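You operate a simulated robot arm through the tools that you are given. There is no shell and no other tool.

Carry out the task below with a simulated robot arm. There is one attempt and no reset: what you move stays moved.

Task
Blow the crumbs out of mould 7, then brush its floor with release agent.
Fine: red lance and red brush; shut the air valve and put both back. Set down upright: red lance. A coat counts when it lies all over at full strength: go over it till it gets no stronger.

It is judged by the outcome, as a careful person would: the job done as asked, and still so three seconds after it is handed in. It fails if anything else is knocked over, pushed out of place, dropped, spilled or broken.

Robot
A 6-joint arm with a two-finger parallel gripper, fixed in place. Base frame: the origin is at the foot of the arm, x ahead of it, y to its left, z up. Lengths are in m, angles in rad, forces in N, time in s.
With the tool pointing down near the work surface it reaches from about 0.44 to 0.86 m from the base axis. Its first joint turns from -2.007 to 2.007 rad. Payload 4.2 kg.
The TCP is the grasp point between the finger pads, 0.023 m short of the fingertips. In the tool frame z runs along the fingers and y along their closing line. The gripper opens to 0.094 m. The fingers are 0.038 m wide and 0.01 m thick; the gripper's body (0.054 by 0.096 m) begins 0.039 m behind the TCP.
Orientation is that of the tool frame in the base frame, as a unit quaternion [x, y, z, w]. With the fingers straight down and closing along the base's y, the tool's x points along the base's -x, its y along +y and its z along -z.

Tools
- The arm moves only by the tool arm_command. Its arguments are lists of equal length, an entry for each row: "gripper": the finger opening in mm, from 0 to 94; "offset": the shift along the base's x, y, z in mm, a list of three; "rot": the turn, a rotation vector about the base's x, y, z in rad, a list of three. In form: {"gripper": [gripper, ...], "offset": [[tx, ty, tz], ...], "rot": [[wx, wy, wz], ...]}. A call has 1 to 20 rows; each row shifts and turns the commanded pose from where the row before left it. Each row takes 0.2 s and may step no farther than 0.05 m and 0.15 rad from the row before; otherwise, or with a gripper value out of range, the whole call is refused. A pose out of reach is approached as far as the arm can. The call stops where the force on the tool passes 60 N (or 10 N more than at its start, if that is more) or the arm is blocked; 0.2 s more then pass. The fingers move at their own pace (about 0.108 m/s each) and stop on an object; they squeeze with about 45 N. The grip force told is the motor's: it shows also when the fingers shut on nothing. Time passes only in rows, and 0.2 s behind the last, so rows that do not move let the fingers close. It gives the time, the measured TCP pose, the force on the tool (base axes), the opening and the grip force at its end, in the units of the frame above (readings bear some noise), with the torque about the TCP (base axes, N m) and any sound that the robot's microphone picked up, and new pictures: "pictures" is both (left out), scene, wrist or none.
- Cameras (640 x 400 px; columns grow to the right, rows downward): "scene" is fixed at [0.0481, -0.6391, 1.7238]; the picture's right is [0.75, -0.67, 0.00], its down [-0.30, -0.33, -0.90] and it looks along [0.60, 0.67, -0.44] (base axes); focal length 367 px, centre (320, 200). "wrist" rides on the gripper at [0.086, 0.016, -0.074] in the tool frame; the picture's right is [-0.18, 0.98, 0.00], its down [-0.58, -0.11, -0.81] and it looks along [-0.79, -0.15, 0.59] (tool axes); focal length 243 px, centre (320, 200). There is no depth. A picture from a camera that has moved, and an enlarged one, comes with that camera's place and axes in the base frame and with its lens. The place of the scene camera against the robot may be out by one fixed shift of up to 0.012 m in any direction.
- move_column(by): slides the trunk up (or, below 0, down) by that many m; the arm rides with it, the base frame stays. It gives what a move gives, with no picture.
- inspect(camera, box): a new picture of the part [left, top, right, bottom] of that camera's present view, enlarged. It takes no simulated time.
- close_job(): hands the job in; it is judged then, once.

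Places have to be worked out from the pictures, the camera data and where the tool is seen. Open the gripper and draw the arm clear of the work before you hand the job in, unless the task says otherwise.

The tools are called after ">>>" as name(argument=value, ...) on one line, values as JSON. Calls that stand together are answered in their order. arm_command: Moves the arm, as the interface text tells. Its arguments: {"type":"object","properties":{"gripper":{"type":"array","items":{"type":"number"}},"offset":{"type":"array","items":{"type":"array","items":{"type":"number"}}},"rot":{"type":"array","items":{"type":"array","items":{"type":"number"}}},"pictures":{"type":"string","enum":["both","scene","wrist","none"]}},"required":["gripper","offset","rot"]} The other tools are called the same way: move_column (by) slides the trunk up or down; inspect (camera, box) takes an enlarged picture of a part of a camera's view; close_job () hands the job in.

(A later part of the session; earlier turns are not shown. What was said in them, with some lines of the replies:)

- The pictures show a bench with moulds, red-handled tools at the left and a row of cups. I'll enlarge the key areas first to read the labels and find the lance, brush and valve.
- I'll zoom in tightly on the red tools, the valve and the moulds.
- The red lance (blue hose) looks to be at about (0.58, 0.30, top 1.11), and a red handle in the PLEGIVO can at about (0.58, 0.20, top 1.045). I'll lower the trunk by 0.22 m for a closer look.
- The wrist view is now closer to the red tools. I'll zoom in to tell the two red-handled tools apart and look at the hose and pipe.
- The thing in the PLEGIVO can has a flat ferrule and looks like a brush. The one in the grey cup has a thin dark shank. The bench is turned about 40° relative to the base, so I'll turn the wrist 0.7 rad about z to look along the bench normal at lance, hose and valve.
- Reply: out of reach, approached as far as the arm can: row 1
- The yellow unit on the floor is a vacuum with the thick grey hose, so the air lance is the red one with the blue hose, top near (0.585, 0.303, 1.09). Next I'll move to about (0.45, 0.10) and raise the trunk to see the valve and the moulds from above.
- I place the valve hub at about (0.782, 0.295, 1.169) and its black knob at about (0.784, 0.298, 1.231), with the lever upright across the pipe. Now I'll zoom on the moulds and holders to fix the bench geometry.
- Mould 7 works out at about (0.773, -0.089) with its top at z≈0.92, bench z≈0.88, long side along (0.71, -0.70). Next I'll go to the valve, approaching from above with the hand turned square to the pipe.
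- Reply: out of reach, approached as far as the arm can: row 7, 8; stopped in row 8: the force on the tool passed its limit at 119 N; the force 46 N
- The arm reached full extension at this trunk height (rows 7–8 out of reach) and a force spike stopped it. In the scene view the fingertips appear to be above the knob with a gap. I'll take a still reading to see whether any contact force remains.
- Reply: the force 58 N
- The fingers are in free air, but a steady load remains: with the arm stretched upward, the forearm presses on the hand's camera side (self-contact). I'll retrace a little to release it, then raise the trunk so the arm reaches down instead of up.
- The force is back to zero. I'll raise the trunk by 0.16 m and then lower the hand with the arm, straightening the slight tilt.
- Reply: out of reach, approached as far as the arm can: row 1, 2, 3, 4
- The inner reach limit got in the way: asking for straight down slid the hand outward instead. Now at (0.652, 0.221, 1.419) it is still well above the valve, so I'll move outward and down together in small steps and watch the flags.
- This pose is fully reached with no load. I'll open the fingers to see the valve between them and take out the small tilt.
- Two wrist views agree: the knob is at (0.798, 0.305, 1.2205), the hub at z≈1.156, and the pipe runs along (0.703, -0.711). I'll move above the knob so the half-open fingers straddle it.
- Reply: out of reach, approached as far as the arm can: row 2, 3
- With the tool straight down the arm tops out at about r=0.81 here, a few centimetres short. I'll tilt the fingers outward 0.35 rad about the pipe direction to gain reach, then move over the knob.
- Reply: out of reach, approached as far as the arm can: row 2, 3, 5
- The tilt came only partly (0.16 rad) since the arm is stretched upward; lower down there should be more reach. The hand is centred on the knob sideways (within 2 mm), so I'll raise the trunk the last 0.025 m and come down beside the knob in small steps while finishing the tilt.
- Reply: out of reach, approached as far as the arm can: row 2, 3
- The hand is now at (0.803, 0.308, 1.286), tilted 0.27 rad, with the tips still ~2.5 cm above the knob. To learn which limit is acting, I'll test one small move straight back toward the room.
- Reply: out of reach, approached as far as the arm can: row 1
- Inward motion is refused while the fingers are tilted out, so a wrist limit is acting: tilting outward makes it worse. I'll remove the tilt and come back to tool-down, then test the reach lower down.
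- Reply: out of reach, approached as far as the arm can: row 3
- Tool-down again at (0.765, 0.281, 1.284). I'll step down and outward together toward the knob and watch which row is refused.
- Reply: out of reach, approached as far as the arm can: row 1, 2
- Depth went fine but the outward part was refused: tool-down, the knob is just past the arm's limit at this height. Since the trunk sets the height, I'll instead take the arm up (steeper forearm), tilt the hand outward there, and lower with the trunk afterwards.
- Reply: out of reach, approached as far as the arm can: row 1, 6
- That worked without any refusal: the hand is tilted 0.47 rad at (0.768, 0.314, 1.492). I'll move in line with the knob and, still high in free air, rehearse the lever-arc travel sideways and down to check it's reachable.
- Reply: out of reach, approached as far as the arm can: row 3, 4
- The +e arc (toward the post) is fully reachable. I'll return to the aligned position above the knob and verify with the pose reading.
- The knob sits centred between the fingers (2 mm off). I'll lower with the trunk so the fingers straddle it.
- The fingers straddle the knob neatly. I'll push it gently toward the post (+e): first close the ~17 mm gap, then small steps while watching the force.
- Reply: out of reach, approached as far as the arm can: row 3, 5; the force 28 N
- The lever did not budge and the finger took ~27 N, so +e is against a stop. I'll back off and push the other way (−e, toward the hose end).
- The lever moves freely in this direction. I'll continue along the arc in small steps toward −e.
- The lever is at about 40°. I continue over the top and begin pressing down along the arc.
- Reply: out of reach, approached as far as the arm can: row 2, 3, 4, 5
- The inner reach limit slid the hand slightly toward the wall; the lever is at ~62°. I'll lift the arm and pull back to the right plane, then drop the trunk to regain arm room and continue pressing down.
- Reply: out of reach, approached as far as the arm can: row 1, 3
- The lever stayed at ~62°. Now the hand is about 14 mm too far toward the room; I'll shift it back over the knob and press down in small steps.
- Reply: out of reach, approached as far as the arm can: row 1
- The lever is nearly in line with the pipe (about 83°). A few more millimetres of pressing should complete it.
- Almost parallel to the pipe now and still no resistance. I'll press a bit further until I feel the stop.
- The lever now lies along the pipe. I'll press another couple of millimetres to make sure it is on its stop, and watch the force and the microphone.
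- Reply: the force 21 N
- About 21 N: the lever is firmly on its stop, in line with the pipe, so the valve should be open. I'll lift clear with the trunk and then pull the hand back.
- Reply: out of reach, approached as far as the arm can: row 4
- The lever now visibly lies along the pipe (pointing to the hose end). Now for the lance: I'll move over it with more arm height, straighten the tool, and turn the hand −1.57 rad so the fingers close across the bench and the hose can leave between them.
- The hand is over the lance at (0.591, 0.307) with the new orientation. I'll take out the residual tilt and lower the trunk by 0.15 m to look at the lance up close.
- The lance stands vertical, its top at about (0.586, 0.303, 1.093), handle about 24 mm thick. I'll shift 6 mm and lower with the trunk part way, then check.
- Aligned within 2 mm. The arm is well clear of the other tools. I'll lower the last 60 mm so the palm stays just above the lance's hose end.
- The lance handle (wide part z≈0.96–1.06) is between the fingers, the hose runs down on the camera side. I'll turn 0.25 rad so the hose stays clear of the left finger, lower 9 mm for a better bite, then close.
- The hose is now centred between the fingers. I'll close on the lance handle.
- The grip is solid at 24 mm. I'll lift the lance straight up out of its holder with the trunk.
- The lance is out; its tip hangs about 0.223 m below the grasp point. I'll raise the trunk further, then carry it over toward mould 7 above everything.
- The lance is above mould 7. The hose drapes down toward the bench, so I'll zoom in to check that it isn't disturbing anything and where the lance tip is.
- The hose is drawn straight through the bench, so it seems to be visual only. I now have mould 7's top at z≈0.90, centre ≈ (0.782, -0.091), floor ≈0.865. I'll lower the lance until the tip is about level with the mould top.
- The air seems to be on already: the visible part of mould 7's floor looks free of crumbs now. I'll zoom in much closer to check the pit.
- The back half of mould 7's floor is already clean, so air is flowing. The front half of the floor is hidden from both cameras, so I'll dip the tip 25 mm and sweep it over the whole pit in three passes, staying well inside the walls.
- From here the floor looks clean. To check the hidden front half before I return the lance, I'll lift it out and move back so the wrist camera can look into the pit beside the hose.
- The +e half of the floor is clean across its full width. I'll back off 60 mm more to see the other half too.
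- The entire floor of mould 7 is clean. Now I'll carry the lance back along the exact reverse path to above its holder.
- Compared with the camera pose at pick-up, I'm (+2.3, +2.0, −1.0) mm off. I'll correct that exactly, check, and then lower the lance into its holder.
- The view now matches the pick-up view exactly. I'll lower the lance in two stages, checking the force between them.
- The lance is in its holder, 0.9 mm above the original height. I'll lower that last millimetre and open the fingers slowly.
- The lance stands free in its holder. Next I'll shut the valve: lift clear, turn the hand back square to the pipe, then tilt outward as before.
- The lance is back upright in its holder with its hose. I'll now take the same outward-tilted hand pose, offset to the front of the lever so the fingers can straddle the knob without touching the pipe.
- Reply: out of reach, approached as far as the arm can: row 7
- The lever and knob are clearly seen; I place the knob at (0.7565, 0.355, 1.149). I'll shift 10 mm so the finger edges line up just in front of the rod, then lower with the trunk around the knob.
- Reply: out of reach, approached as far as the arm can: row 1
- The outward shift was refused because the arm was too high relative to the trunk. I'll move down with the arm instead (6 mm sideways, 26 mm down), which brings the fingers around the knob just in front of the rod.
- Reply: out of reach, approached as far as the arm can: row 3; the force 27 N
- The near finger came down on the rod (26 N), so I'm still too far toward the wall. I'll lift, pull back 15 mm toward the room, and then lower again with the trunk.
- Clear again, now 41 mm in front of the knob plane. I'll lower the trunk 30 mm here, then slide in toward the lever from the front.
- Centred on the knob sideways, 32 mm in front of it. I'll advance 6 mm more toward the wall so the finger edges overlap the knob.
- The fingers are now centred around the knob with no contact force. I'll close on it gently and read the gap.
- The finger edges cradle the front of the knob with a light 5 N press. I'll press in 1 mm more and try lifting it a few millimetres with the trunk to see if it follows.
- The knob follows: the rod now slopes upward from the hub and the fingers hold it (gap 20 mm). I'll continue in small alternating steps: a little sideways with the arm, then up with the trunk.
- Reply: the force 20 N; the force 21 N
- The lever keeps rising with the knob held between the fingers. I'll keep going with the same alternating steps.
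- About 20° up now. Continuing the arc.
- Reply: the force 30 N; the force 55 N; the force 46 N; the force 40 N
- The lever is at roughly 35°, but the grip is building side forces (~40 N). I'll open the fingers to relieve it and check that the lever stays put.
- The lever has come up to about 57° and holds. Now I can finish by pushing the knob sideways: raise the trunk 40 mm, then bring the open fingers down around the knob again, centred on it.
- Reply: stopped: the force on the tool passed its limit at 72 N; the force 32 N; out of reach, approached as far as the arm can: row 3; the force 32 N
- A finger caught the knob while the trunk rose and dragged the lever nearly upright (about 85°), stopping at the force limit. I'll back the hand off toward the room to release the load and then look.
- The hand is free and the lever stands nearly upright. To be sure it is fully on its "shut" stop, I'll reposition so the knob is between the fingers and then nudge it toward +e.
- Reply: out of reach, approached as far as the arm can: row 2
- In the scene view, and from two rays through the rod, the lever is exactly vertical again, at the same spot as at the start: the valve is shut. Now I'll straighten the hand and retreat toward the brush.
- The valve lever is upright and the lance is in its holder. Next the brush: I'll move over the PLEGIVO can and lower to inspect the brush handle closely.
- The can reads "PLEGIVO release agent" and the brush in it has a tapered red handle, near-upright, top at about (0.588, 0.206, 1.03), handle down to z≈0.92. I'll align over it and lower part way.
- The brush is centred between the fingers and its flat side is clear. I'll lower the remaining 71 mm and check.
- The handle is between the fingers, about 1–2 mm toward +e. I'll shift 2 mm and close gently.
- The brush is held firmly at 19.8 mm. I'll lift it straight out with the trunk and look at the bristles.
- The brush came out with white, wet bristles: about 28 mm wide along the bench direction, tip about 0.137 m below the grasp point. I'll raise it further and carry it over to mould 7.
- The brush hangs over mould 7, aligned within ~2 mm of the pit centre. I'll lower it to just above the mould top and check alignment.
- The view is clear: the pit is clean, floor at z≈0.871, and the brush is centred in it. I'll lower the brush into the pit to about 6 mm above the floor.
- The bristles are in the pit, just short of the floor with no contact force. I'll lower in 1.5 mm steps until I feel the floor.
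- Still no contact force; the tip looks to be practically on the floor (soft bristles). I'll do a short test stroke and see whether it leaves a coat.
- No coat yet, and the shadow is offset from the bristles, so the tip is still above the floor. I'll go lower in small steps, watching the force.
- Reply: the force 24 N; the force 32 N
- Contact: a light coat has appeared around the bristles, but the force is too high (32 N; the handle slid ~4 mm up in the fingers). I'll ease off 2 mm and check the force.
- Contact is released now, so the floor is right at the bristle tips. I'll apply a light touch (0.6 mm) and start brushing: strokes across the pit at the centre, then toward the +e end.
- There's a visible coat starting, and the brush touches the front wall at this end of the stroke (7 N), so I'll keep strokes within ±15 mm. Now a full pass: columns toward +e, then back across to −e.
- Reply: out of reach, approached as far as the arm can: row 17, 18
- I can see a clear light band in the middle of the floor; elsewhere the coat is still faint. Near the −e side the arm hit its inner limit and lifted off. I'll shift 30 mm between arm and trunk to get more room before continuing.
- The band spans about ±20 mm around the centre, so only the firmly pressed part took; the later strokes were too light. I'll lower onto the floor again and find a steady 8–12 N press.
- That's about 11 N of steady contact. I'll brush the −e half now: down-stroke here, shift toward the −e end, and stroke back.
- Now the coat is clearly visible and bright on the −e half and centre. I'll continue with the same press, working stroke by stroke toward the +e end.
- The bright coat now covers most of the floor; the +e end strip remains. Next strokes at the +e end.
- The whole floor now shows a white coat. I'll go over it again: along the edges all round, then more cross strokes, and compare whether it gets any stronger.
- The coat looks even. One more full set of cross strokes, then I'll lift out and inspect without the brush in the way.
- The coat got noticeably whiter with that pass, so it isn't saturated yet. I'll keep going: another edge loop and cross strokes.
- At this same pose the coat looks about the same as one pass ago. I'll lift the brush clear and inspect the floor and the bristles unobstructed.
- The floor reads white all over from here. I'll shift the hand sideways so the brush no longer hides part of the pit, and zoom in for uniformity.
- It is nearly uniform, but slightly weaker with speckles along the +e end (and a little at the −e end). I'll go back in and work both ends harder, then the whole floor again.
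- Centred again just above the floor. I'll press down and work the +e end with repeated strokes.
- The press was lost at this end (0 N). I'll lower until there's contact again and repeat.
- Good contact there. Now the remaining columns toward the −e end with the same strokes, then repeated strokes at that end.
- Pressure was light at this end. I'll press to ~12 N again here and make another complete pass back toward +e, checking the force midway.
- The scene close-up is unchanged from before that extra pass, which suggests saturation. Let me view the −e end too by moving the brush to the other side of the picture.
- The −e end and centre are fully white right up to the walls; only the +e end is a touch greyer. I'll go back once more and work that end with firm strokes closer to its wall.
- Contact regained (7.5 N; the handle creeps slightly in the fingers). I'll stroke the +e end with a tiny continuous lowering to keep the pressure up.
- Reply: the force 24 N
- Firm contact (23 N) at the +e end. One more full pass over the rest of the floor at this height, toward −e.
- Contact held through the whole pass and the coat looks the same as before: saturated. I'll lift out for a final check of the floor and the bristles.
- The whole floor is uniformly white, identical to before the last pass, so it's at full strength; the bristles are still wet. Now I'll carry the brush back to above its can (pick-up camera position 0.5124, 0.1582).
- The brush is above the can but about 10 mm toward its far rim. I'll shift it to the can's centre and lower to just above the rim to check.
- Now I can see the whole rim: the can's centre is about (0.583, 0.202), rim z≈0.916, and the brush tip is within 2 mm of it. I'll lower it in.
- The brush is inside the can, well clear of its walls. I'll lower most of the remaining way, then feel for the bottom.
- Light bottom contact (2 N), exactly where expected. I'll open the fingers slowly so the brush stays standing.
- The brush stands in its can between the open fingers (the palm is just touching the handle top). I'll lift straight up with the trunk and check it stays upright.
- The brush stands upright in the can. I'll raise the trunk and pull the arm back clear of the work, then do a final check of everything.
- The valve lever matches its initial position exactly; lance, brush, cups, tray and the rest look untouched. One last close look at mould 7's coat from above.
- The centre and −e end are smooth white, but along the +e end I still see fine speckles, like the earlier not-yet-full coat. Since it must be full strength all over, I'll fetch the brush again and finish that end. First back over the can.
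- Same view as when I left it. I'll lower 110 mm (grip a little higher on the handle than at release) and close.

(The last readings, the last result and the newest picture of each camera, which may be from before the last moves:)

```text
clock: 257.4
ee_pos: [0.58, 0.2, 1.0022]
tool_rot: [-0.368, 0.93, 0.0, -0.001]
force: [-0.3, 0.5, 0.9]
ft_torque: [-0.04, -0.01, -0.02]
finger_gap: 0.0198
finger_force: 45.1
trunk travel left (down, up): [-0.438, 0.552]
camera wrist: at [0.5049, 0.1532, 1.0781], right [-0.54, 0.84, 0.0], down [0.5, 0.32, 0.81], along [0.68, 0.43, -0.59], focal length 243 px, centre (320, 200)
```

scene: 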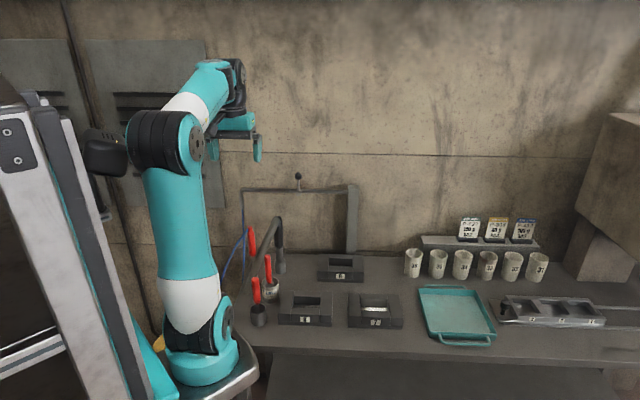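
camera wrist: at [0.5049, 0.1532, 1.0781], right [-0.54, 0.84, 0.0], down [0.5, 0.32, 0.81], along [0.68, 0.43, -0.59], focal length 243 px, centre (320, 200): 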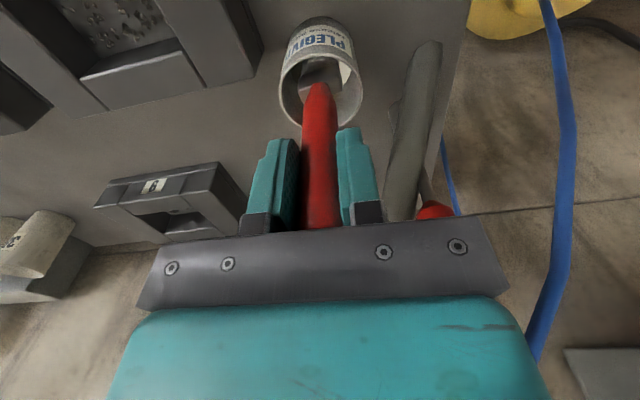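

Gripped again. Lift out and carry over to mould 7.

>>> move_column(by=0.25)

>>> arm_command(gripper=[4, 4, 4, 4, 4, 4, 4, 4, 4], offset=[[25.3, -36.55, -10], [25.3, -36.55, -10], [25.3, -36.55, -10], [25.3, -36.55, -10], [25.3, -36.55, -10], [25.3, -36.55, -10], [25.3, -36.55, -10], [25.3, -36.55, -10], [0, 0, 0]], rot=[[0, 0, 0], [0, 0, 0], [0, 0, 0], [0, 0, 0], [0, 0, 0], [0, 0, 0], [0, 0, 0], [0, 0, 0], [0, 0, 0]], pictures="none")

>>> move_column(by=-0.12)

>>> arm_command(gripper=[4, 4], offset=[[0, 0, 0], [0, 0, 0]], rot=[[0, 0, 0], [0, 0, 0]])

>>> inspect(camera="wrist", box=[200, 0, 440, 160])

```text
clock: 260.0
ee_pos: [0.5794, 0.2003, 1.2538]
tool_rot: [-0.369, 0.93, 0.0, -0.001]
force: [-0.6, -0.3, -1.0]
ft_torque: [0.01, 0.02, -0.03]
finger_gap: 0.0198
finger_force: 45.1
trunk travel left (down, up): [-0.688, 0.302]
```

```text
clock: 262.0
ee_pos: [0.7823, -0.0923, 1.1725]
tool_rot: [-0.368, 0.93, 0.001, -0.001]
force: [-0.5, 0.0, -0.6]
ft_torque: [0.01, -0.01, 0.02]
finger_gap: 0.0198
finger_force: 45.1
trunk travel left (down, up): [-0.688, 0.302]
```

```text
clock: 263.5
ee_pos: [0.7818, -0.0905, 1.0534]
tool_rot: [-0.368, 0.93, 0.0, -0.001]
force: [-0.3, -0.3, -0.4]
ft_torque: [0.03, 0.02, 0.02]
finger_gap: 0.02
finger_force: 44.9
trunk travel left (down, up): [-0.568, 0.422]
```

```text
clock: 264.1
ee_pos: [0.7826, -0.0923, 1.0532]
tool_rot: [-0.368, 0.93, 0.001, 0.0]
force: [0.0, 0.3, -0.1]
ft_torque: [0.0, -0.02, 0.01]
finger_gap: 0.0197
finger_force: 45.9
trunk travel left (down, up): [-0.568, 0.422]
camera wrist: at [0.7071, -0.1388, 1.1278], right [-0.54, 0.84, 0.0], down [0.5, 0.32, 0.81], along [0.68, 0.43, -0.59], focal length 243 px, centre (320, 200)
```

scene: 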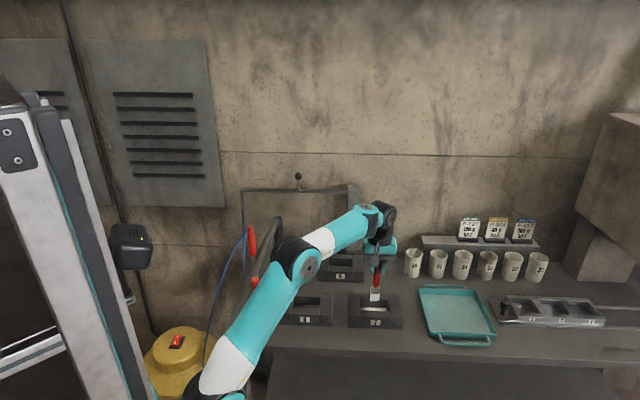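
wrist: 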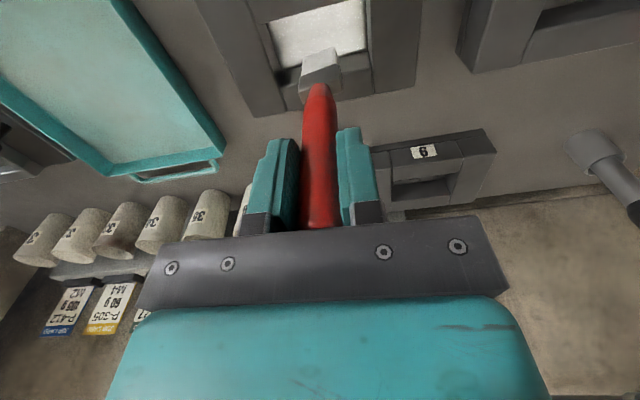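

```text
2.50 times, centred on (320, 80) of wrist
camera zoom: at [0.7071, -0.1388, 1.1278], right [-0.54, 0.84, 0.0], down [0.5, 0.32, 0.81], along [0.68, 0.43, -0.59], focal length 606 px, centre (320, 500)
```

zoom: 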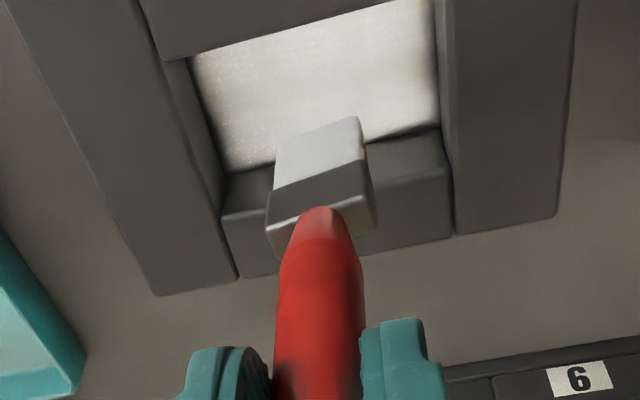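

Here the contrast is visible: the +e third is still speckled while the rest is smooth. I'll lower in and concentrate on that third.

>>> move_column(by=-0.045)

>>> arm_command(gripper=[4, 4, 4, 4], offset=[[9.5, -9.7, -4], [4.5, 4.4, -3], [0, 0, -1.2], [0, 0, 0]], rot=[[0, 0, 0], [0, 0, 0], [0, 0, 0], [0, 0, 0]], pictures="none")

>>> arm_command(gripper=[4, 4], offset=[[0, 0, -0.8], [0, 0, 0]], rot=[[0, 0, 0], [0, 0, 0]], pictures="none")

```text
clock: 265.0
ee_pos: [0.7817, -0.092, 1.0083]
tool_rot: [-0.368, 0.93, 0.001, -0.001]
force: [0.3, -0.1, 0.0]
ft_torque: [0.01, 0.03, -0.02]
finger_gap: 0.0198
finger_force: 44.6
trunk travel left (down, up): [-0.523, 0.467]
```

```text
clock: 266.0
ee_pos: [0.7959, -0.0965, 1.0001]
tool_rot: [-0.369, 0.93, 0.0, -0.001]
force: [0.9, -0.1, -0.6]
ft_torque: [-0.02, -0.01, 0.01]
finger_gap: 0.0196
finger_force: 45.4
trunk travel left (down, up): [-0.523, 0.467]
```

```text
clock: 266.6
ee_pos: [0.7973, -0.0968, 0.9992]
tool_rot: [-0.368, 0.93, 0.0, -0.001]
force: [-0.5, 0.4, 1.1]
ft_torque: [0.02, 0.0, -0.01]
finger_gap: 0.0197
finger_force: 45.2
trunk travel left (down, up): [-0.523, 0.467]
```

>>> arm_command(gripper=[4, 4], offset=[[0, 0, -0.9], [0, 0, 0]], rot=[[0, 0, 0], [0, 0, 0]], pictures="none")

```text
clock: 267.2
ee_pos: [0.7953, -0.0976, 0.9994]
tool_rot: [-0.368, 0.93, 0.0, -0.001]
force: [0.4, -0.8, 6.8]
ft_torque: [0.03, -0.07, 0.01]
finger_gap: 0.0196
finger_force: 44.8
trunk travel left (down, up): [-0.523, 0.467]
```

>>> arm_command(gripper=[4, 4, 4, 4, 4, 4, 4, 4, 4, 4, 4, 4, 4, 4, 4, 4, 4, 4, 4], offset=[[4.3, 4.2, -0.5], [-5, -4.9, -0.03], [-5, -4.9, -0.03], [-5, -4.9, -0.03], [-5, -4.9, -0.03], [5, 4.9, -0.03], [5, 4.9, -0.03], [5, 4.9, -0.03], [5, 4.9, -0.03], [5.25, -5.36, 0], [-5, -4.9, -0.03], [-5, -4.9, -0.03], [-5, -4.9, -0.03], [-5, -4.9, -0.03], [5, 4.9, -0.03], [5, 4.9, -0.03], [5, 4.9, -0.03], [5, 4.9, -0.03], [0, 0, 0]], rot=[[0, 0, 0], [0, 0, 0], [0, 0, 0], [0, 0, 0], [0, 0, 0], [0, 0, 0], [0, 0, 0], [0, 0, 0], [0, 0, 0], [0, 0, 0], [0, 0, 0], [0, 0, 0], [0, 0, 0], [0, 0, 0], [0, 0, 0], [0, 0, 0], [0, 0, 0], [0, 0, 0], [0, 0, 0]], pictures="none")

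>>> arm_command(gripper=[4, 4, 4, 4, 4, 4, 4, 4, 4, 4, 4, 4, 4, 4, 4, 4, 4, 4, 4], offset=[[3, -3.1, 0], [2.6, -2.6, 0], [-5, -4.9, -0.03], [-5, -4.9, -0.03], [-5, -4.9, -0.03], [-5, -4.9, -0.03], [5, 4.9, -0.03], [5, 4.9, -0.03], [5, 4.9, -0.03], [5, 4.9, -0.03], [-5, -4.9, -0.03], [-5, -4.9, -0.03], [-5, -4.9, -0.03], [-5, -4.9, -0.03], [5, 4.9, -0.03], [5, 4.9, -0.03], [5, 4.9, -0.03], [5, 4.9, -0.03], [0, 0, 0]], rot=[[0, 0, 0], [0, 0, 0], [0, 0, 0], [0, 0, 0], [0, 0, 0], [0, 0, 0], [0, 0, 0], [0, 0, 0], [0, 0, 0], [0, 0, 0], [0, 0, 0], [0, 0, 0], [0, 0, 0], [0, 0, 0], [0, 0, 0], [0, 0, 0], [0, 0, 0], [0, 0, 0], [0, 0, 0]], pictures="wrist")

>>> inspect(camera="wrist", box=[200, 0, 440, 160])

```text
clock: 271.2
ee_pos: [0.8058, -0.0975, 0.9976]
tool_rot: [-0.368, 0.93, 0.001, -0.001]
force: [-3.0, -1.7, 12.4]
ft_torque: [-0.29, 0.27, -0.01]
finger_gap: 0.0199
finger_force: 44.9
trunk travel left (down, up): [-0.523, 0.467]
```

```text
clock: 275.2
ee_pos: [0.8118, -0.1041, 0.9969]
tool_rot: [-0.368, 0.93, 0.001, -0.001]
force: [-1.1, -1.5, 7.5]
ft_torque: [-0.24, 0.11, -0.01]
finger_gap: 0.0199
finger_force: 44.6
trunk travel left (down, up): [-0.523, 0.467]
camera wrist: at [0.7363, -0.151, 1.0727], right [-0.54, 0.84, 0.0], down [0.5, 0.32, 0.81], along [0.68, 0.43, -0.59], focal length 243 px, centre (320, 200)
```

wrist: 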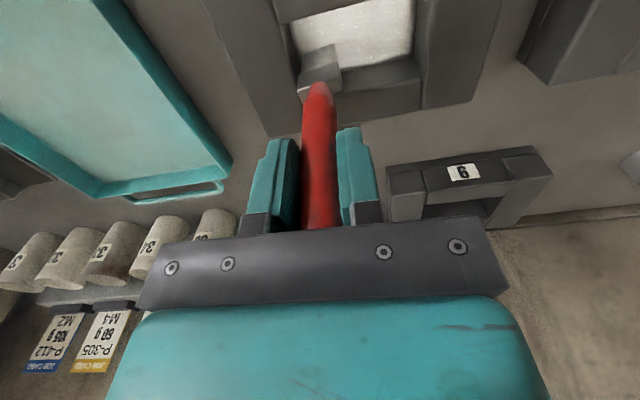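

```text
2.50 times, centred on (320, 80) of wrist
camera zoom: at [0.7363, -0.151, 1.0727], right [-0.54, 0.84, 0.0], down [0.5, 0.32, 0.81], along [0.68, 0.43, -0.59], focal length 606 px, centre (320, 500)
```

zoom: 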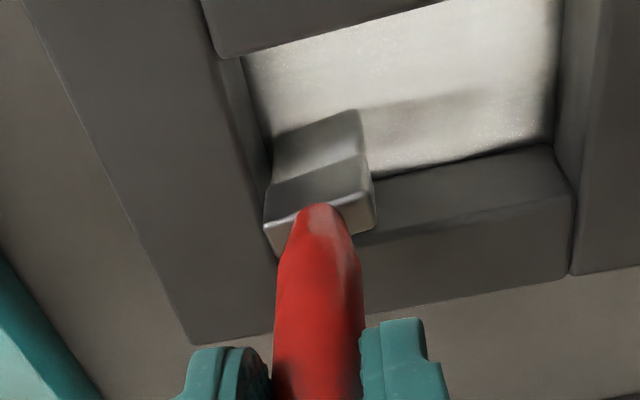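

Contact is holding (7–12 N). I'll continue: four more strokes at the +e wall, then double strokes at each column back to the −e end.

>>> arm_command(gripper=[4, 4, 4, 4, 4, 4, 4, 4, 4, 4, 4, 4, 4, 4, 4, 4, 4], offset=[[-5, -4.9, -0.4], [-5, -4.9, -0.03], [-5, -4.9, -0.03], [-5, -4.9, -0.03], [5, 4.9, -0.03], [5, 4.9, -0.03], [5, 4.9, -0.03], [5, 4.9, -0.03], [-5, -4.9, -0.03], [-5, -4.9, -0.03], [-5, -4.9, -0.03], [-5, -4.9, -0.03], [5, 4.9, -0.03], [5, 4.9, -0.03], [5, 4.9, -0.03], [5, 4.9, -0.03], [0, 0, 0]], rot=[[0, 0, 0], [0, 0, 0], [0, 0, 0], [0, 0, 0], [0, 0, 0], [0, 0, 0], [0, 0, 0], [0, 0, 0], [0, 0, 0], [0, 0, 0], [0, 0, 0], [0, 0, 0], [0, 0, 0], [0, 0, 0], [0, 0, 0], [0, 0, 0], [0, 0, 0]], pictures="none")

>>> arm_command(gripper=[4, 4, 4, 4, 4, 4, 4, 4, 4, 4, 4, 4, 4, 4, 4, 4, 4, 4, 4], offset=[[-7, 7.1, 0], [-5, -4.9, -0.03], [-5, -4.9, -0.03], [-5, -4.9, -0.03], [-5, -4.9, -0.03], [5, 4.9, -0.03], [5, 4.9, -0.03], [5, 4.9, -0.03], [5, 4.9, -0.03], [-9, 9.2, 0], [-5, -4.9, -0.03], [-5, -4.9, -0.03], [-5, -4.9, -0.03], [-5, -4.9, -0.03], [5, 4.9, -0.03], [5, 4.9, -0.03], [5, 4.9, -0.03], [5, 4.9, -0.03], [0, 0, 0]], rot=[[0, 0, 0], [0, 0, 0], [0, 0, 0], [0, 0, 0], [0, 0, 0], [0, 0, 0], [0, 0, 0], [0, 0, 0], [0, 0, 0], [0, 0, 0], [0, 0, 0], [0, 0, 0], [0, 0, 0], [0, 0, 0], [0, 0, 0], [0, 0, 0], [0, 0, 0], [0, 0, 0], [0, 0, 0]], pictures="none")

>>> arm_command(gripper=[4, 4, 4, 4, 4, 4, 4, 4, 4, 4, 4, 4, 4, 4, 4, 4, 4, 4, 4], offset=[[-9, 9.2, 0], [-5, -4.9, -0.03], [-5, -4.9, -0.03], [-5, -4.9, -0.03], [-5, -4.9, -0.03], [5, 4.9, -0.03], [5, 4.9, -0.03], [5, 4.9, -0.03], [5, 4.9, -0.03], [-9, 9.2, 0], [-5, -4.9, -0.03], [-5, -4.9, -0.03], [-5, -4.9, -0.03], [-5, -4.9, -0.03], [5, 4.9, -0.03], [5, 4.9, -0.03], [5, 4.9, -0.03], [5, 4.9, -0.03], [0, 0, 0]], rot=[[0, 0, 0], [0, 0, 0], [0, 0, 0], [0, 0, 0], [0, 0, 0], [0, 0, 0], [0, 0, 0], [0, 0, 0], [0, 0, 0], [0, 0, 0], [0, 0, 0], [0, 0, 0], [0, 0, 0], [0, 0, 0], [0, 0, 0], [0, 0, 0], [0, 0, 0], [0, 0, 0], [0, 0, 0]], pictures="wrist")

>>> inspect(camera="wrist", box=[200, 0, 440, 160])

```text
clock: 278.8
ee_pos: [0.8108, -0.1041, 0.9975]
tool_rot: [-0.368, 0.93, 0.001, -0.001]
force: [-3.2, -2.9, 16.7]
ft_torque: [-0.43, 0.34, -0.01]
finger_gap: 0.0199
finger_force: 45.1
trunk travel left (down, up): [-0.523, 0.467]
```

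```text
clock: 282.8
ee_pos: [0.7956, -0.0877, 0.9974]
tool_rot: [-0.368, 0.93, 0.0, -0.001]
force: [-0.5, -1.6, 6.6]
ft_torque: [-0.23, 0.11, -0.01]
finger_gap: 0.0199
finger_force: 44.1
trunk travel left (down, up): [-0.523, 0.467]
```

```text
clock: 286.8
ee_pos: [0.778, -0.0707, 0.9966]
tool_rot: [-0.369, 0.93, 0.001, -0.001]
force: [-1.7, -1.6, 7.8]
ft_torque: [-0.27, 0.09, -0.01]
finger_gap: 0.02
finger_force: 44.7
trunk travel left (down, up): [-0.523, 0.467]
camera wrist: at [0.7021, -0.1162, 1.0722], right [-0.54, 0.84, 0.0], down [0.5, 0.32, 0.81], along [0.68, 0.43, -0.59], focal length 243 px, centre (320, 200)
```

wrist: 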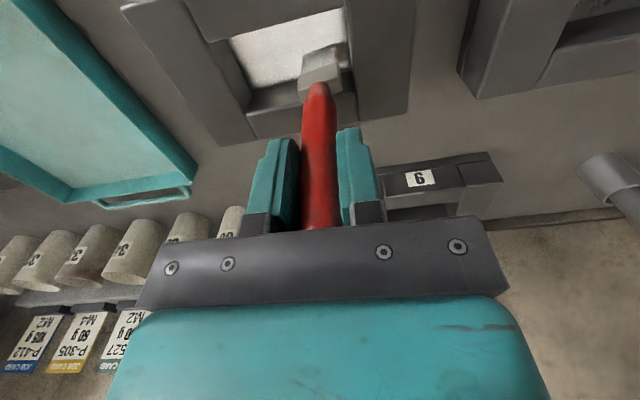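

```text
2.50 times, centred on (320, 80) of wrist
camera zoom: at [0.7021, -0.1162, 1.0722], right [-0.54, 0.84, 0.0], down [0.5, 0.32, 0.81], along [0.68, 0.43, -0.59], focal length 606 px, centre (320, 500)
```

zoom: 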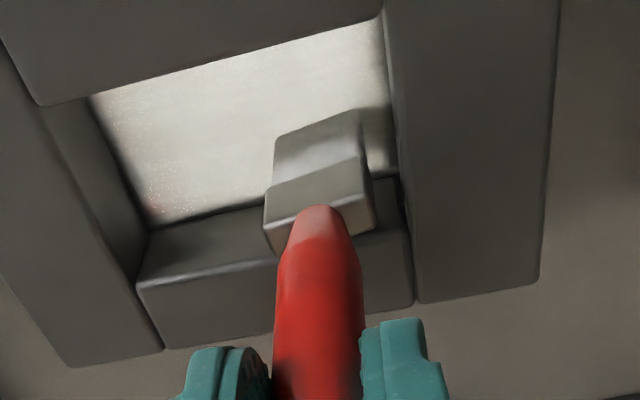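

Even after ten more firm strokes the fine sparkle at the +e corner is unchanged (with even a red reflection in it), so that's gloss rather than a thin coat: it gets no stronger. Two last strokes at the −e end, then out.

>>> arm_command(gripper=[4, 4, 4, 4, 4, 4, 4, 4, 4, 4, 4], offset=[[-2.6, 2.6, 0], [-2.6, 2.6, 0], [-5, -4.9, -0.03], [-5, -4.9, -0.03], [-5, -4.9, -0.03], [-5, -4.9, -0.03], [5, 4.9, -0.03], [5, 4.9, -0.03], [5, 4.9, -0.03], [5, 4.9, -0.03], [0, 0, 0]], rot=[[0, 0, 0], [0, 0, 0], [0, 0, 0], [0, 0, 0], [0, 0, 0], [0, 0, 0], [0, 0, 0], [0, 0, 0], [0, 0, 0], [0, 0, 0], [0, 0, 0]], pictures="none")

>>> arm_command(gripper=[4, 4, 4], offset=[[6, -4, 12], [6, -6, 20], [0, 0, 0]], rot=[[0, 0, 0], [0, 0, 0], [0, 0, 0]], pictures="none")

>>> move_column(by=0.17)

>>> arm_command(gripper=[4, 4, 4, 4], offset=[[-25, -20, 10], [-25, 0, 10], [-20, 0, 5], [0, 0, 0]], rot=[[0, 0, 0], [0, 0, 0], [0, 0, 0], [0, 0, 0]])

>>> inspect(camera="wrist", box=[210, 0, 350, 90])

>>> inspect(camera="scene", box=[360, 290, 395, 315])

```text
clock: 289.2
ee_pos: [0.7719, -0.0649, 0.9979]
tool_rot: [-0.369, 0.93, 0.001, -0.002]
force: [-0.4, -0.3, 4.9]
ft_torque: [-0.15, 0.02, 0.0]
finger_gap: 0.0202
finger_force: 45.4
trunk travel left (down, up): [-0.523, 0.467]
```

```text
clock: 290.0
ee_pos: [0.7836, -0.0748, 1.0298]
tool_rot: [-0.368, 0.93, 0.0, -0.001]
force: [0.4, -0.1, -1.2]
ft_torque: [0.03, -0.03, 0.0]
finger_gap: 0.0197
finger_force: 45.4
trunk travel left (down, up): [-0.523, 0.467]
```

```text
clock: 291.9
ee_pos: [0.7832, -0.0743, 1.1988]
tool_rot: [-0.368, 0.93, 0.0, -0.001]
force: [-0.3, 0.4, -0.2]
ft_torque: [0.01, 0.02, -0.02]
finger_gap: 0.0201
finger_force: 45.1
trunk travel left (down, up): [-0.693, 0.297]
```

```text
clock: 292.9
ee_pos: [0.7135, -0.0951, 1.2245]
tool_rot: [-0.368, 0.93, 0.0, -0.002]
force: [-0.6, 0.0, -0.1]
ft_torque: [-0.01, 0.0, 0.03]
finger_gap: 0.0199
finger_force: 45.0
trunk travel left (down, up): [-0.693, 0.297]
camera wrist: at [0.638, -0.1414, 1.2995], right [-0.54, 0.84, 0.0], down [0.5, 0.32, 0.81], along [0.68, 0.43, -0.59], focal length 243 px, centre (320, 200)
```

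scene: 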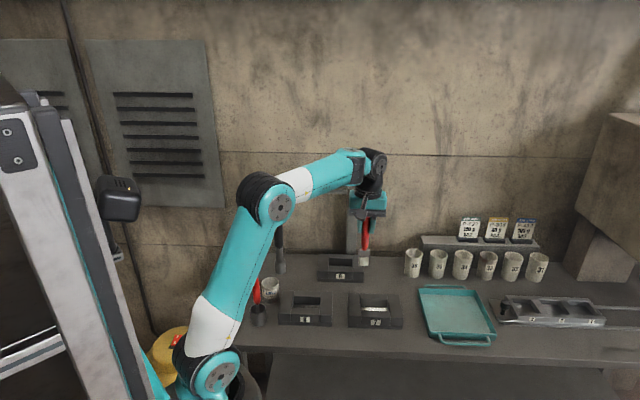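
wrist: 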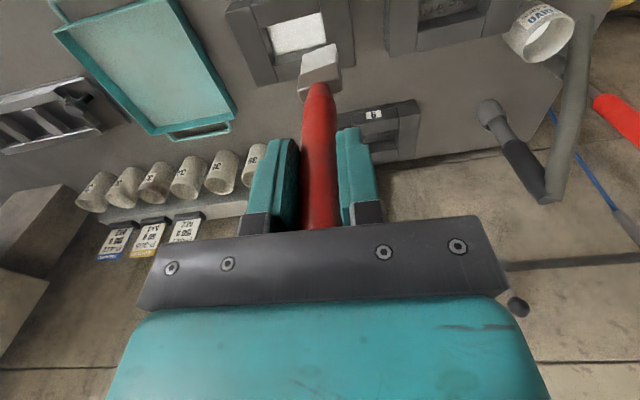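

```text
4.44 times, centred on (280, 45) of wrist
camera zoom: at [0.638, -0.1414, 1.2995], right [-0.54, 0.84, 0.0], down [0.5, 0.32, 0.81], along [0.68, 0.43, -0.59], focal length 1078 px, centre (498, 889)
```

zoom: 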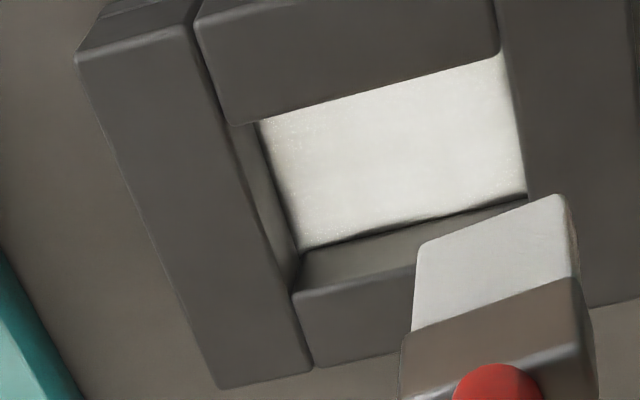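

```text
16.00 times, centred on (378, 302) of scene
camera zoom: at [0.0481, -0.6391, 1.7238], right [0.75, -0.67, 0.0], down [-0.3, -0.33, -0.9], along [0.6, 0.67, -0.44], focal length 5877 px, centre (-600, -1440)
```

zoom: 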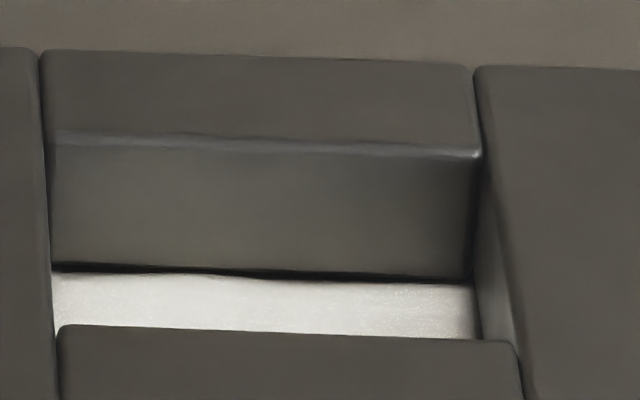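

The close-ups before and after are identical: the coat is complete and at full strength. Now the brush goes back to its can.

>>> arm_command(gripper=[4, 4, 4, 4, 4, 4, 4, 4, 4], offset=[[-16.64, 36.83, 4.2], [-16.64, 36.83, 4.2], [-16.64, 36.83, 4.2], [-16.64, 36.83, 4.2], [-16.64, 36.83, 4.2], [-16.64, 36.83, 4.2], [-16.64, 36.83, 4.2], [-16.64, 36.83, 4.2], [0, 0, 0]], rot=[[0, 0, 0], [0, 0, 0], [0, 0, 0], [0, 0, 0], [0, 0, 0], [0, 0, 0], [0, 0, 0], [0, 0, 0], [0, 0, 0]], pictures="none")

>>> move_column(by=-0.17)

>>> arm_command(gripper=[4, 4], offset=[[0, 0, 0], [0, 0, 0]], rot=[[0, 0, 0], [0, 0, 0]], pictures="wrist")

>>> inspect(camera="wrist", box=[240, 0, 400, 110])

```text
clock: 294.9
ee_pos: [0.5801, 0.1993, 1.2566]
tool_rot: [-0.368, 0.93, 0.001, -0.001]
force: [0.2, -0.1, -1.2]
ft_torque: [0.01, -0.02, -0.04]
finger_gap: 0.0198
finger_force: 45.4
trunk travel left (down, up): [-0.693, 0.297]
```

```text
clock: 296.8
ee_pos: [0.5805, 0.2002, 1.0876]
tool_rot: [-0.368, 0.93, 0.0, -0.001]
force: [0.0, 0.1, -0.2]
ft_torque: [-0.01, -0.01, 0.02]
finger_gap: 0.02
finger_force: 45.1
trunk travel left (down, up): [-0.523, 0.467]
```

```text
clock: 297.4
ee_pos: [0.5804, 0.1993, 1.0876]
tool_rot: [-0.368, 0.93, 0.0, -0.001]
force: [0.3, -0.1, -0.2]
ft_torque: [0.01, -0.01, 0.01]
finger_gap: 0.0199
finger_force: 45.0
trunk travel left (down, up): [-0.523, 0.467]
camera wrist: at [0.5049, 0.1523, 1.1625], right [-0.54, 0.84, 0.0], down [0.5, 0.32, 0.81], along [0.68, 0.43, -0.59], focal length 243 px, centre (320, 200)
```

wrist: 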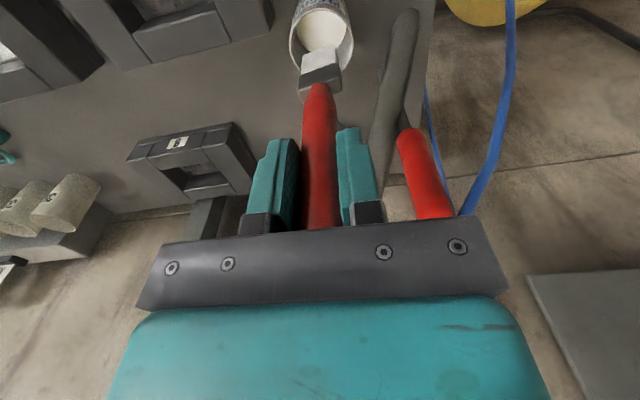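

```text
3.64 times, centred on (320, 55) of wrist
camera zoom: at [0.5049, 0.1523, 1.1625], right [-0.54, 0.84, 0.0], down [0.5, 0.32, 0.81], along [0.68, 0.43, -0.59], focal length 882 px, centre (320, 727)
```

zoom: 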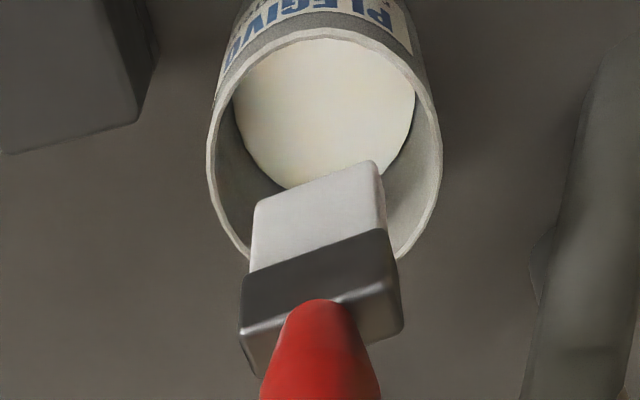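

Aligned over the can as before (0.9 mm off in y, which I'll correct). Lowering it in.

>>> arm_command(gripper=[4, 4], offset=[[0, 0.8, 0], [0, 0, 0]], rot=[[0, 0, 0], [0, 0, 0]], pictures="none")

>>> move_column(by=-0.055)

>>> arm_command(gripper=[4], offset=[[0, 0, 0]], rot=[[0, 0, 0]], pictures="wrist")

>>> inspect(camera="wrist", box=[240, 0, 400, 110])

```text
clock: 298.0
ee_pos: [0.5809, 0.2002, 1.0865]
tool_rot: [-0.368, 0.93, 0.0, -0.002]
force: [0.2, 0.6, -1.4]
ft_torque: [0.03, 0.01, 0.03]
finger_gap: 0.0203
finger_force: 45.3
trunk travel left (down, up): [-0.523, 0.467]
```

```text
clock: 299.0
ee_pos: [0.5793, 0.2, 1.0314]
tool_rot: [-0.367, 0.93, 0.001, -0.002]
force: [-0.1, 0.7, -0.7]
ft_torque: [0.01, -0.01, 0.01]
finger_gap: 0.0199
finger_force: 44.8
trunk travel left (down, up): [-0.468, 0.522]
```

```text
clock: 299.4
ee_pos: [0.5811, 0.2008, 1.0321]
tool_rot: [-0.368, 0.93, 0.0, -0.002]
force: [-0.5, 0.5, 0.1]
ft_torque: [0.01, 0.0, -0.04]
finger_gap: 0.0198
finger_force: 44.5
trunk travel left (down, up): [-0.468, 0.522]
camera wrist: at [0.5047, 0.1528, 1.1074], right [-0.54, 0.84, 0.0], down [0.5, 0.32, 0.81], along [0.68, 0.43, -0.59], focal length 243 px, centre (320, 200)
```

wrist: 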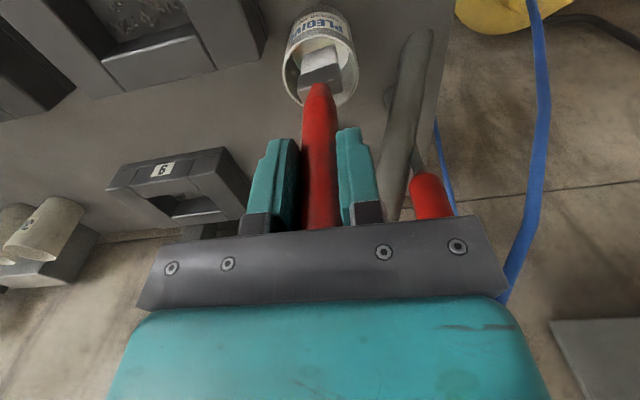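

```text
3.64 times, centred on (320, 55) of wrist
camera zoom: at [0.5047, 0.1528, 1.1074], right [-0.54, 0.84, 0.0], down [0.5, 0.32, 0.81], along [0.68, 0.43, -0.59], focal length 882 px, centre (320, 727)
```

zoom: 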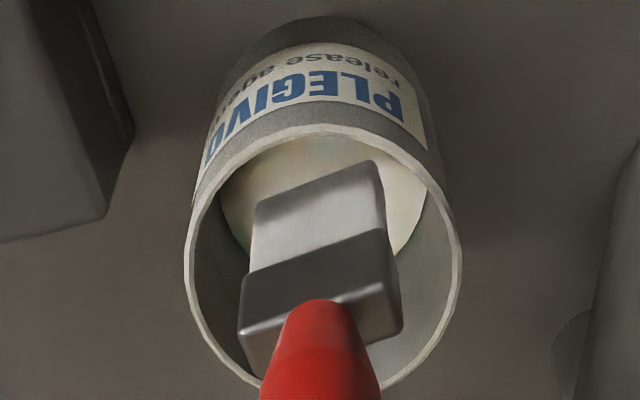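

>>> move_column(by=-0.028)

>>> arm_command(gripper=[4, 4, 4], offset=[[0, 0, -2], [0, 0, -1.5], [0, 0, 0]], rot=[[0, 0, 0], [0, 0, 0], [0, 0, 0]], pictures="none")

>>> arm_command(gripper=[4, 4], offset=[[0, 0, -1.2], [0, 0, 0]], rot=[[0, 0, 0], [0, 0, 0]], pictures="none")

```text
clock: 300.1
ee_pos: [0.5797, 0.2008, 1.0041]
tool_rot: [-0.369, 0.93, 0.001, -0.002]
force: [1.4, -1.0, -0.4]
ft_torque: [0.0, -0.03, -0.05]
finger_gap: 0.0197
finger_force: 45.0
trunk travel left (down, up): [-0.44, 0.55]
```

```text
clock: 300.9
ee_pos: [0.5802, 0.1995, 1.002]
tool_rot: [-0.368, 0.93, 0.0, -0.001]
force: [0.2, -0.9, 1.3]
ft_torque: [-0.01, -0.03, 0.02]
finger_gap: 0.0199
finger_force: 45.0
trunk travel left (down, up): [-0.44, 0.55]
```

```text
clock: 301.5
ee_pos: [0.5795, 0.1988, 1.0002]
tool_rot: [-0.368, 0.93, 0.001, 0.0]
force: [0.0, -1.5, 12.3]
ft_torque: [-0.18, -0.07, -0.01]
finger_gap: 0.0197
finger_force: 44.7
trunk travel left (down, up): [-0.44, 0.55]
```

Bottom contact at 12 N. I'll ease off 1 mm and open the fingers slowly.

>>> arm_command(gripper=[4, 4], offset=[[0, 0, 1.0], [0, 0, 0]], rot=[[0, 0, 0], [0, 0, 0]], pictures="none")

>>> arm_command(gripper=[20, 21, 22, 24, 28, 34, 42, 52, 60, 60], offset=[[0, 0, 0], [0, 0, 0], [0, 0, 0], [0, 0, 0], [0, 0, 0], [0, 0, 0], [0, 0, 0], [0, 0, 0], [0, 0, 0], [0, 0, 0]], rot=[[0, 0, 0], [0, 0, 0], [0, 0, 0], [0, 0, 0], [0, 0, 0], [0, 0, 0], [0, 0, 0], [0, 0, 0], [0, 0, 0], [0, 0, 0]], pictures="wrist")

>>> inspect(camera="wrist", box=[180, 0, 460, 240])

```text
clock: 302.1
ee_pos: [0.5788, 0.199, 1.0012]
tool_rot: [-0.369, 0.929, 0.0, 0.0]
force: [0.0, 0.2, 9.8]
ft_torque: [0.02, -0.17, -0.02]
finger_gap: 0.0198
finger_force: 44.7
trunk travel left (down, up): [-0.44, 0.55]
```

```text
clock: 304.3
ee_pos: [0.581, 0.1995, 1.0012]
tool_rot: [-0.369, 0.929, 0.001, -0.001]
force: [0.2, 0.3, 0.7]
ft_torque: [0.0, -0.01, -0.02]
finger_gap: 0.0597
finger_force: 0.0
trunk travel left (down, up): [-0.44, 0.55]
camera wrist: at [0.5048, 0.1528, 1.0758], right [-0.54, 0.84, 0.0], down [0.5, 0.32, 0.81], along [0.68, 0.43, -0.59], focal length 243 px, centre (320, 200)
```

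wrist: 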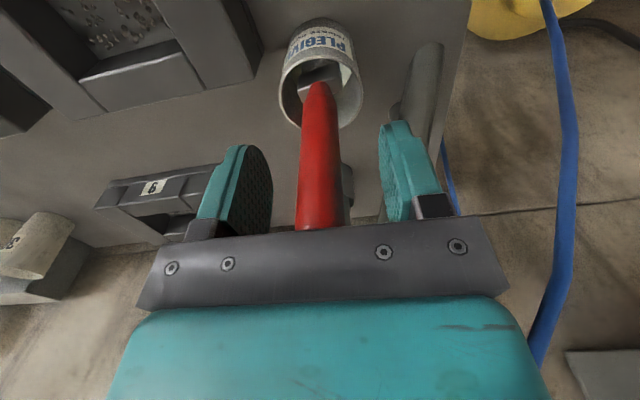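

```text
1.67 times, centred on (320, 120) of wrist
camera zoom: at [0.5048, 0.1528, 1.0758], right [-0.54, 0.84, 0.0], down [0.5, 0.32, 0.81], along [0.68, 0.43, -0.59], focal length 404 px, centre (320, 333)
```

zoom: 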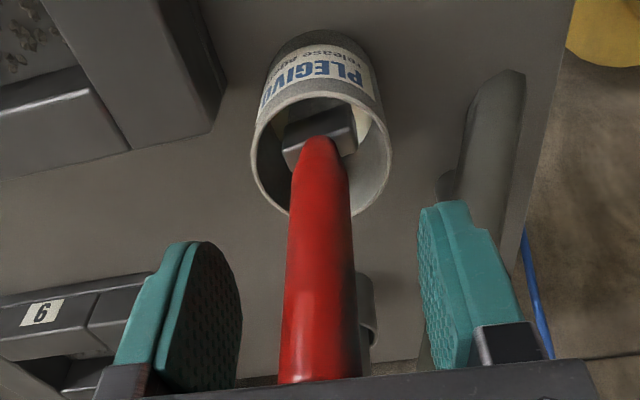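

The brush is released and standing in its can. I'll lift straight up, retreat to a clear position and do the final check.

>>> move_column(by=0.36)

>>> arm_command(gripper=[80, 94, 94, 94, 94, 94], offset=[[-30, -22, 18], [-30, -22, 18], [-30, -22, 18], [-30, -22, 18], [0, 0, 0], [0, 0, 0]], rot=[[0, 0, 0], [0, 0, 0], [0, 0, 0], [0, 0, 0], [0, 0, 0], [0, 0, 0]])

>>> inspect(camera="scene", box=[220, 160, 420, 340])

>>> inspect(camera="scene", box=[270, 165, 370, 225])

>>> inspect(camera="wrist", box=[120, 0, 440, 200])

>>> inspect(camera="scene", box=[400, 200, 620, 350])

```text
clock: 307.8
ee_pos: [0.5803, 0.1988, 1.361]
tool_rot: [-0.368, 0.93, 0.001, -0.002]
force: [-0.6, 0.5, -0.6]
ft_torque: [-0.01, -0.01, 0.0]
finger_gap: 0.0602
finger_force: 0.1
trunk travel left (down, up): [-0.8, 0.19]
```

```text
clock: 309.2
ee_pos: [0.4599, 0.1122, 1.4329]
tool_rot: [-0.368, 0.93, 0.0, -0.002]
force: [0.5, 1.4, 0.2]
ft_torque: [-0.05, 0.01, 0.02]
finger_gap: 0.0937
finger_force: 0.0
trunk travel left (down, up): [-0.8, 0.19]
camera wrist: at [0.3848, 0.0647, 1.5078], right [-0.54, 0.84, 0.0], down [0.5, 0.32, 0.81], along [0.68, 0.43, -0.59], focal length 243 px, centre (320, 200)
```

scene: 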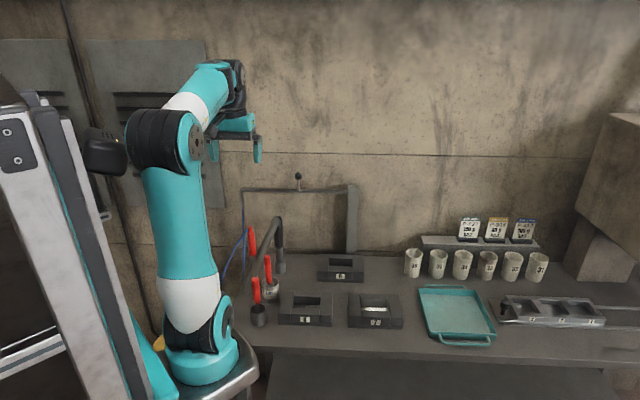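
wrist: 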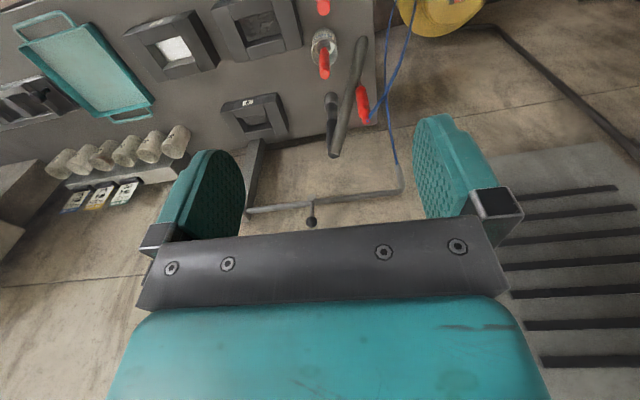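

```text
2.22 times, centred on (320, 250) of scene
camera zoom: at [0.0481, -0.6391, 1.7238], right [0.75, -0.67, 0.0], down [-0.3, -0.33, -0.9], along [0.6, 0.67, -0.44], focal length 816 px, centre (320, 89)
```

zoom: 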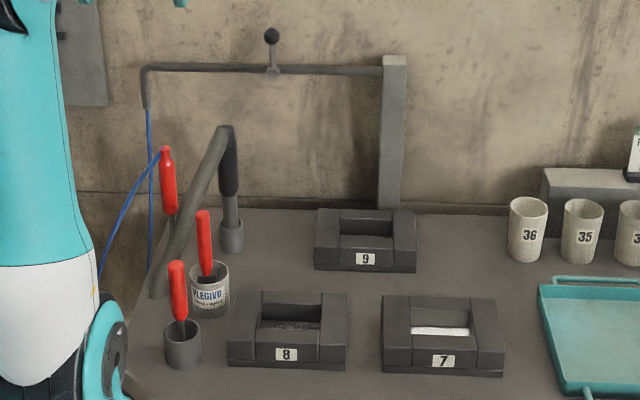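

```text
6.40 times, centred on (320, 195) of scene
camera zoom: at [0.0481, -0.6391, 1.7238], right [0.75, -0.67, 0.0], down [-0.3, -0.33, -0.9], along [0.6, 0.67, -0.44], focal length 2351 px, centre (320, 232)
```

zoom: 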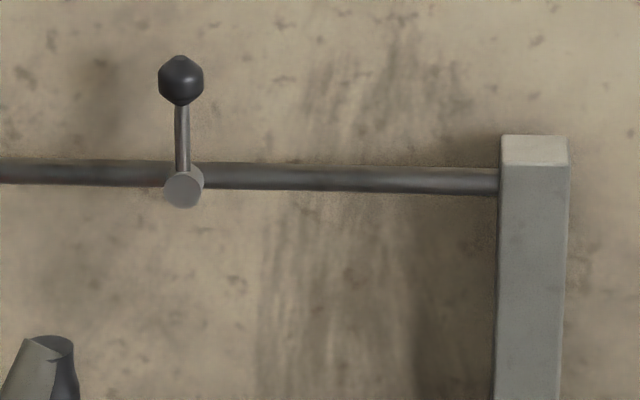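

```text
2.00 times, centred on (280, 100) of wrist
camera zoom: at [0.3848, 0.0647, 1.5078], right [-0.54, 0.84, 0.0], down [0.5, 0.32, 0.81], along [0.68, 0.43, -0.59], focal length 485 px, centre (400, 400)
```

zoom: 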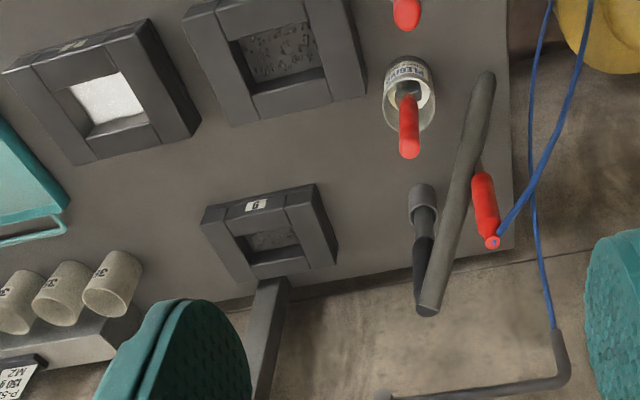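

```text
2.67 times, centred on (510, 275) of scene
camera zoom: at [0.0481, -0.6391, 1.7238], right [0.75, -0.67, 0.0], down [-0.3, -0.33, -0.9], along [0.6, 0.67, -0.44], focal length 980 px, centre (-187, 0)
```

zoom: 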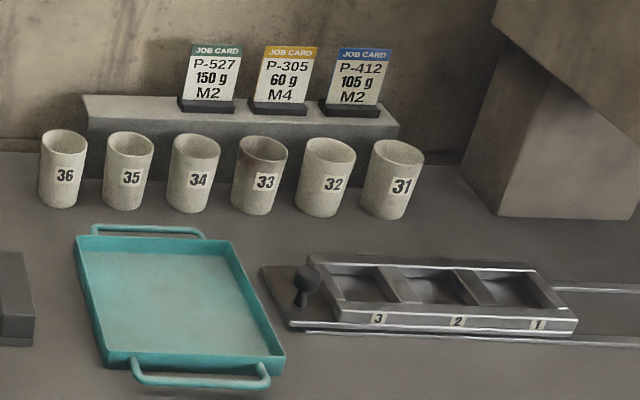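

Final check:
- **Mould 7:** its floor is clean and uniformly white.
- **Air valve:** the lever is back upright, so it is shut.
- **Red lance:** upright in its holder.
- **Red brush:** standing in its can.
- **Everything else:** in its original place, and the arm is clear with the gripper open.

I'm handing the job in.

>>> close_job()

```text
The job is handed in.
```

Mould 7 is blown clean and its floor is coated with release agent. The job is handed in, but I haven't seen a verdict.

- **Crumbs:** I blew out the pit with the red lance and checked the whole floor afterwards. No crumbs were left.
- **Coat:** I brushed the floor with the red brush until further passes made no visible difference. The floor is white right up to the walls. A fine sparkle remains at one end. It did not change after about ten more firm strokes, so I took it as gloss rather than a thin coat.
- **Air valve:** The lever is back upright, in the same position as at the start. Closing it was rough: a finger caught the knob and the arm stopped at its force limit (72 N). The lever ended where it should and showed no visible damage.
- **Put back:** The red lance stands upright in its holder. The red brush stands in the PLEGIVO can, a few millimetres from where it first stood.

In the final pictures nothing else had moved or fallen, and the arm is clear with the gripper open.
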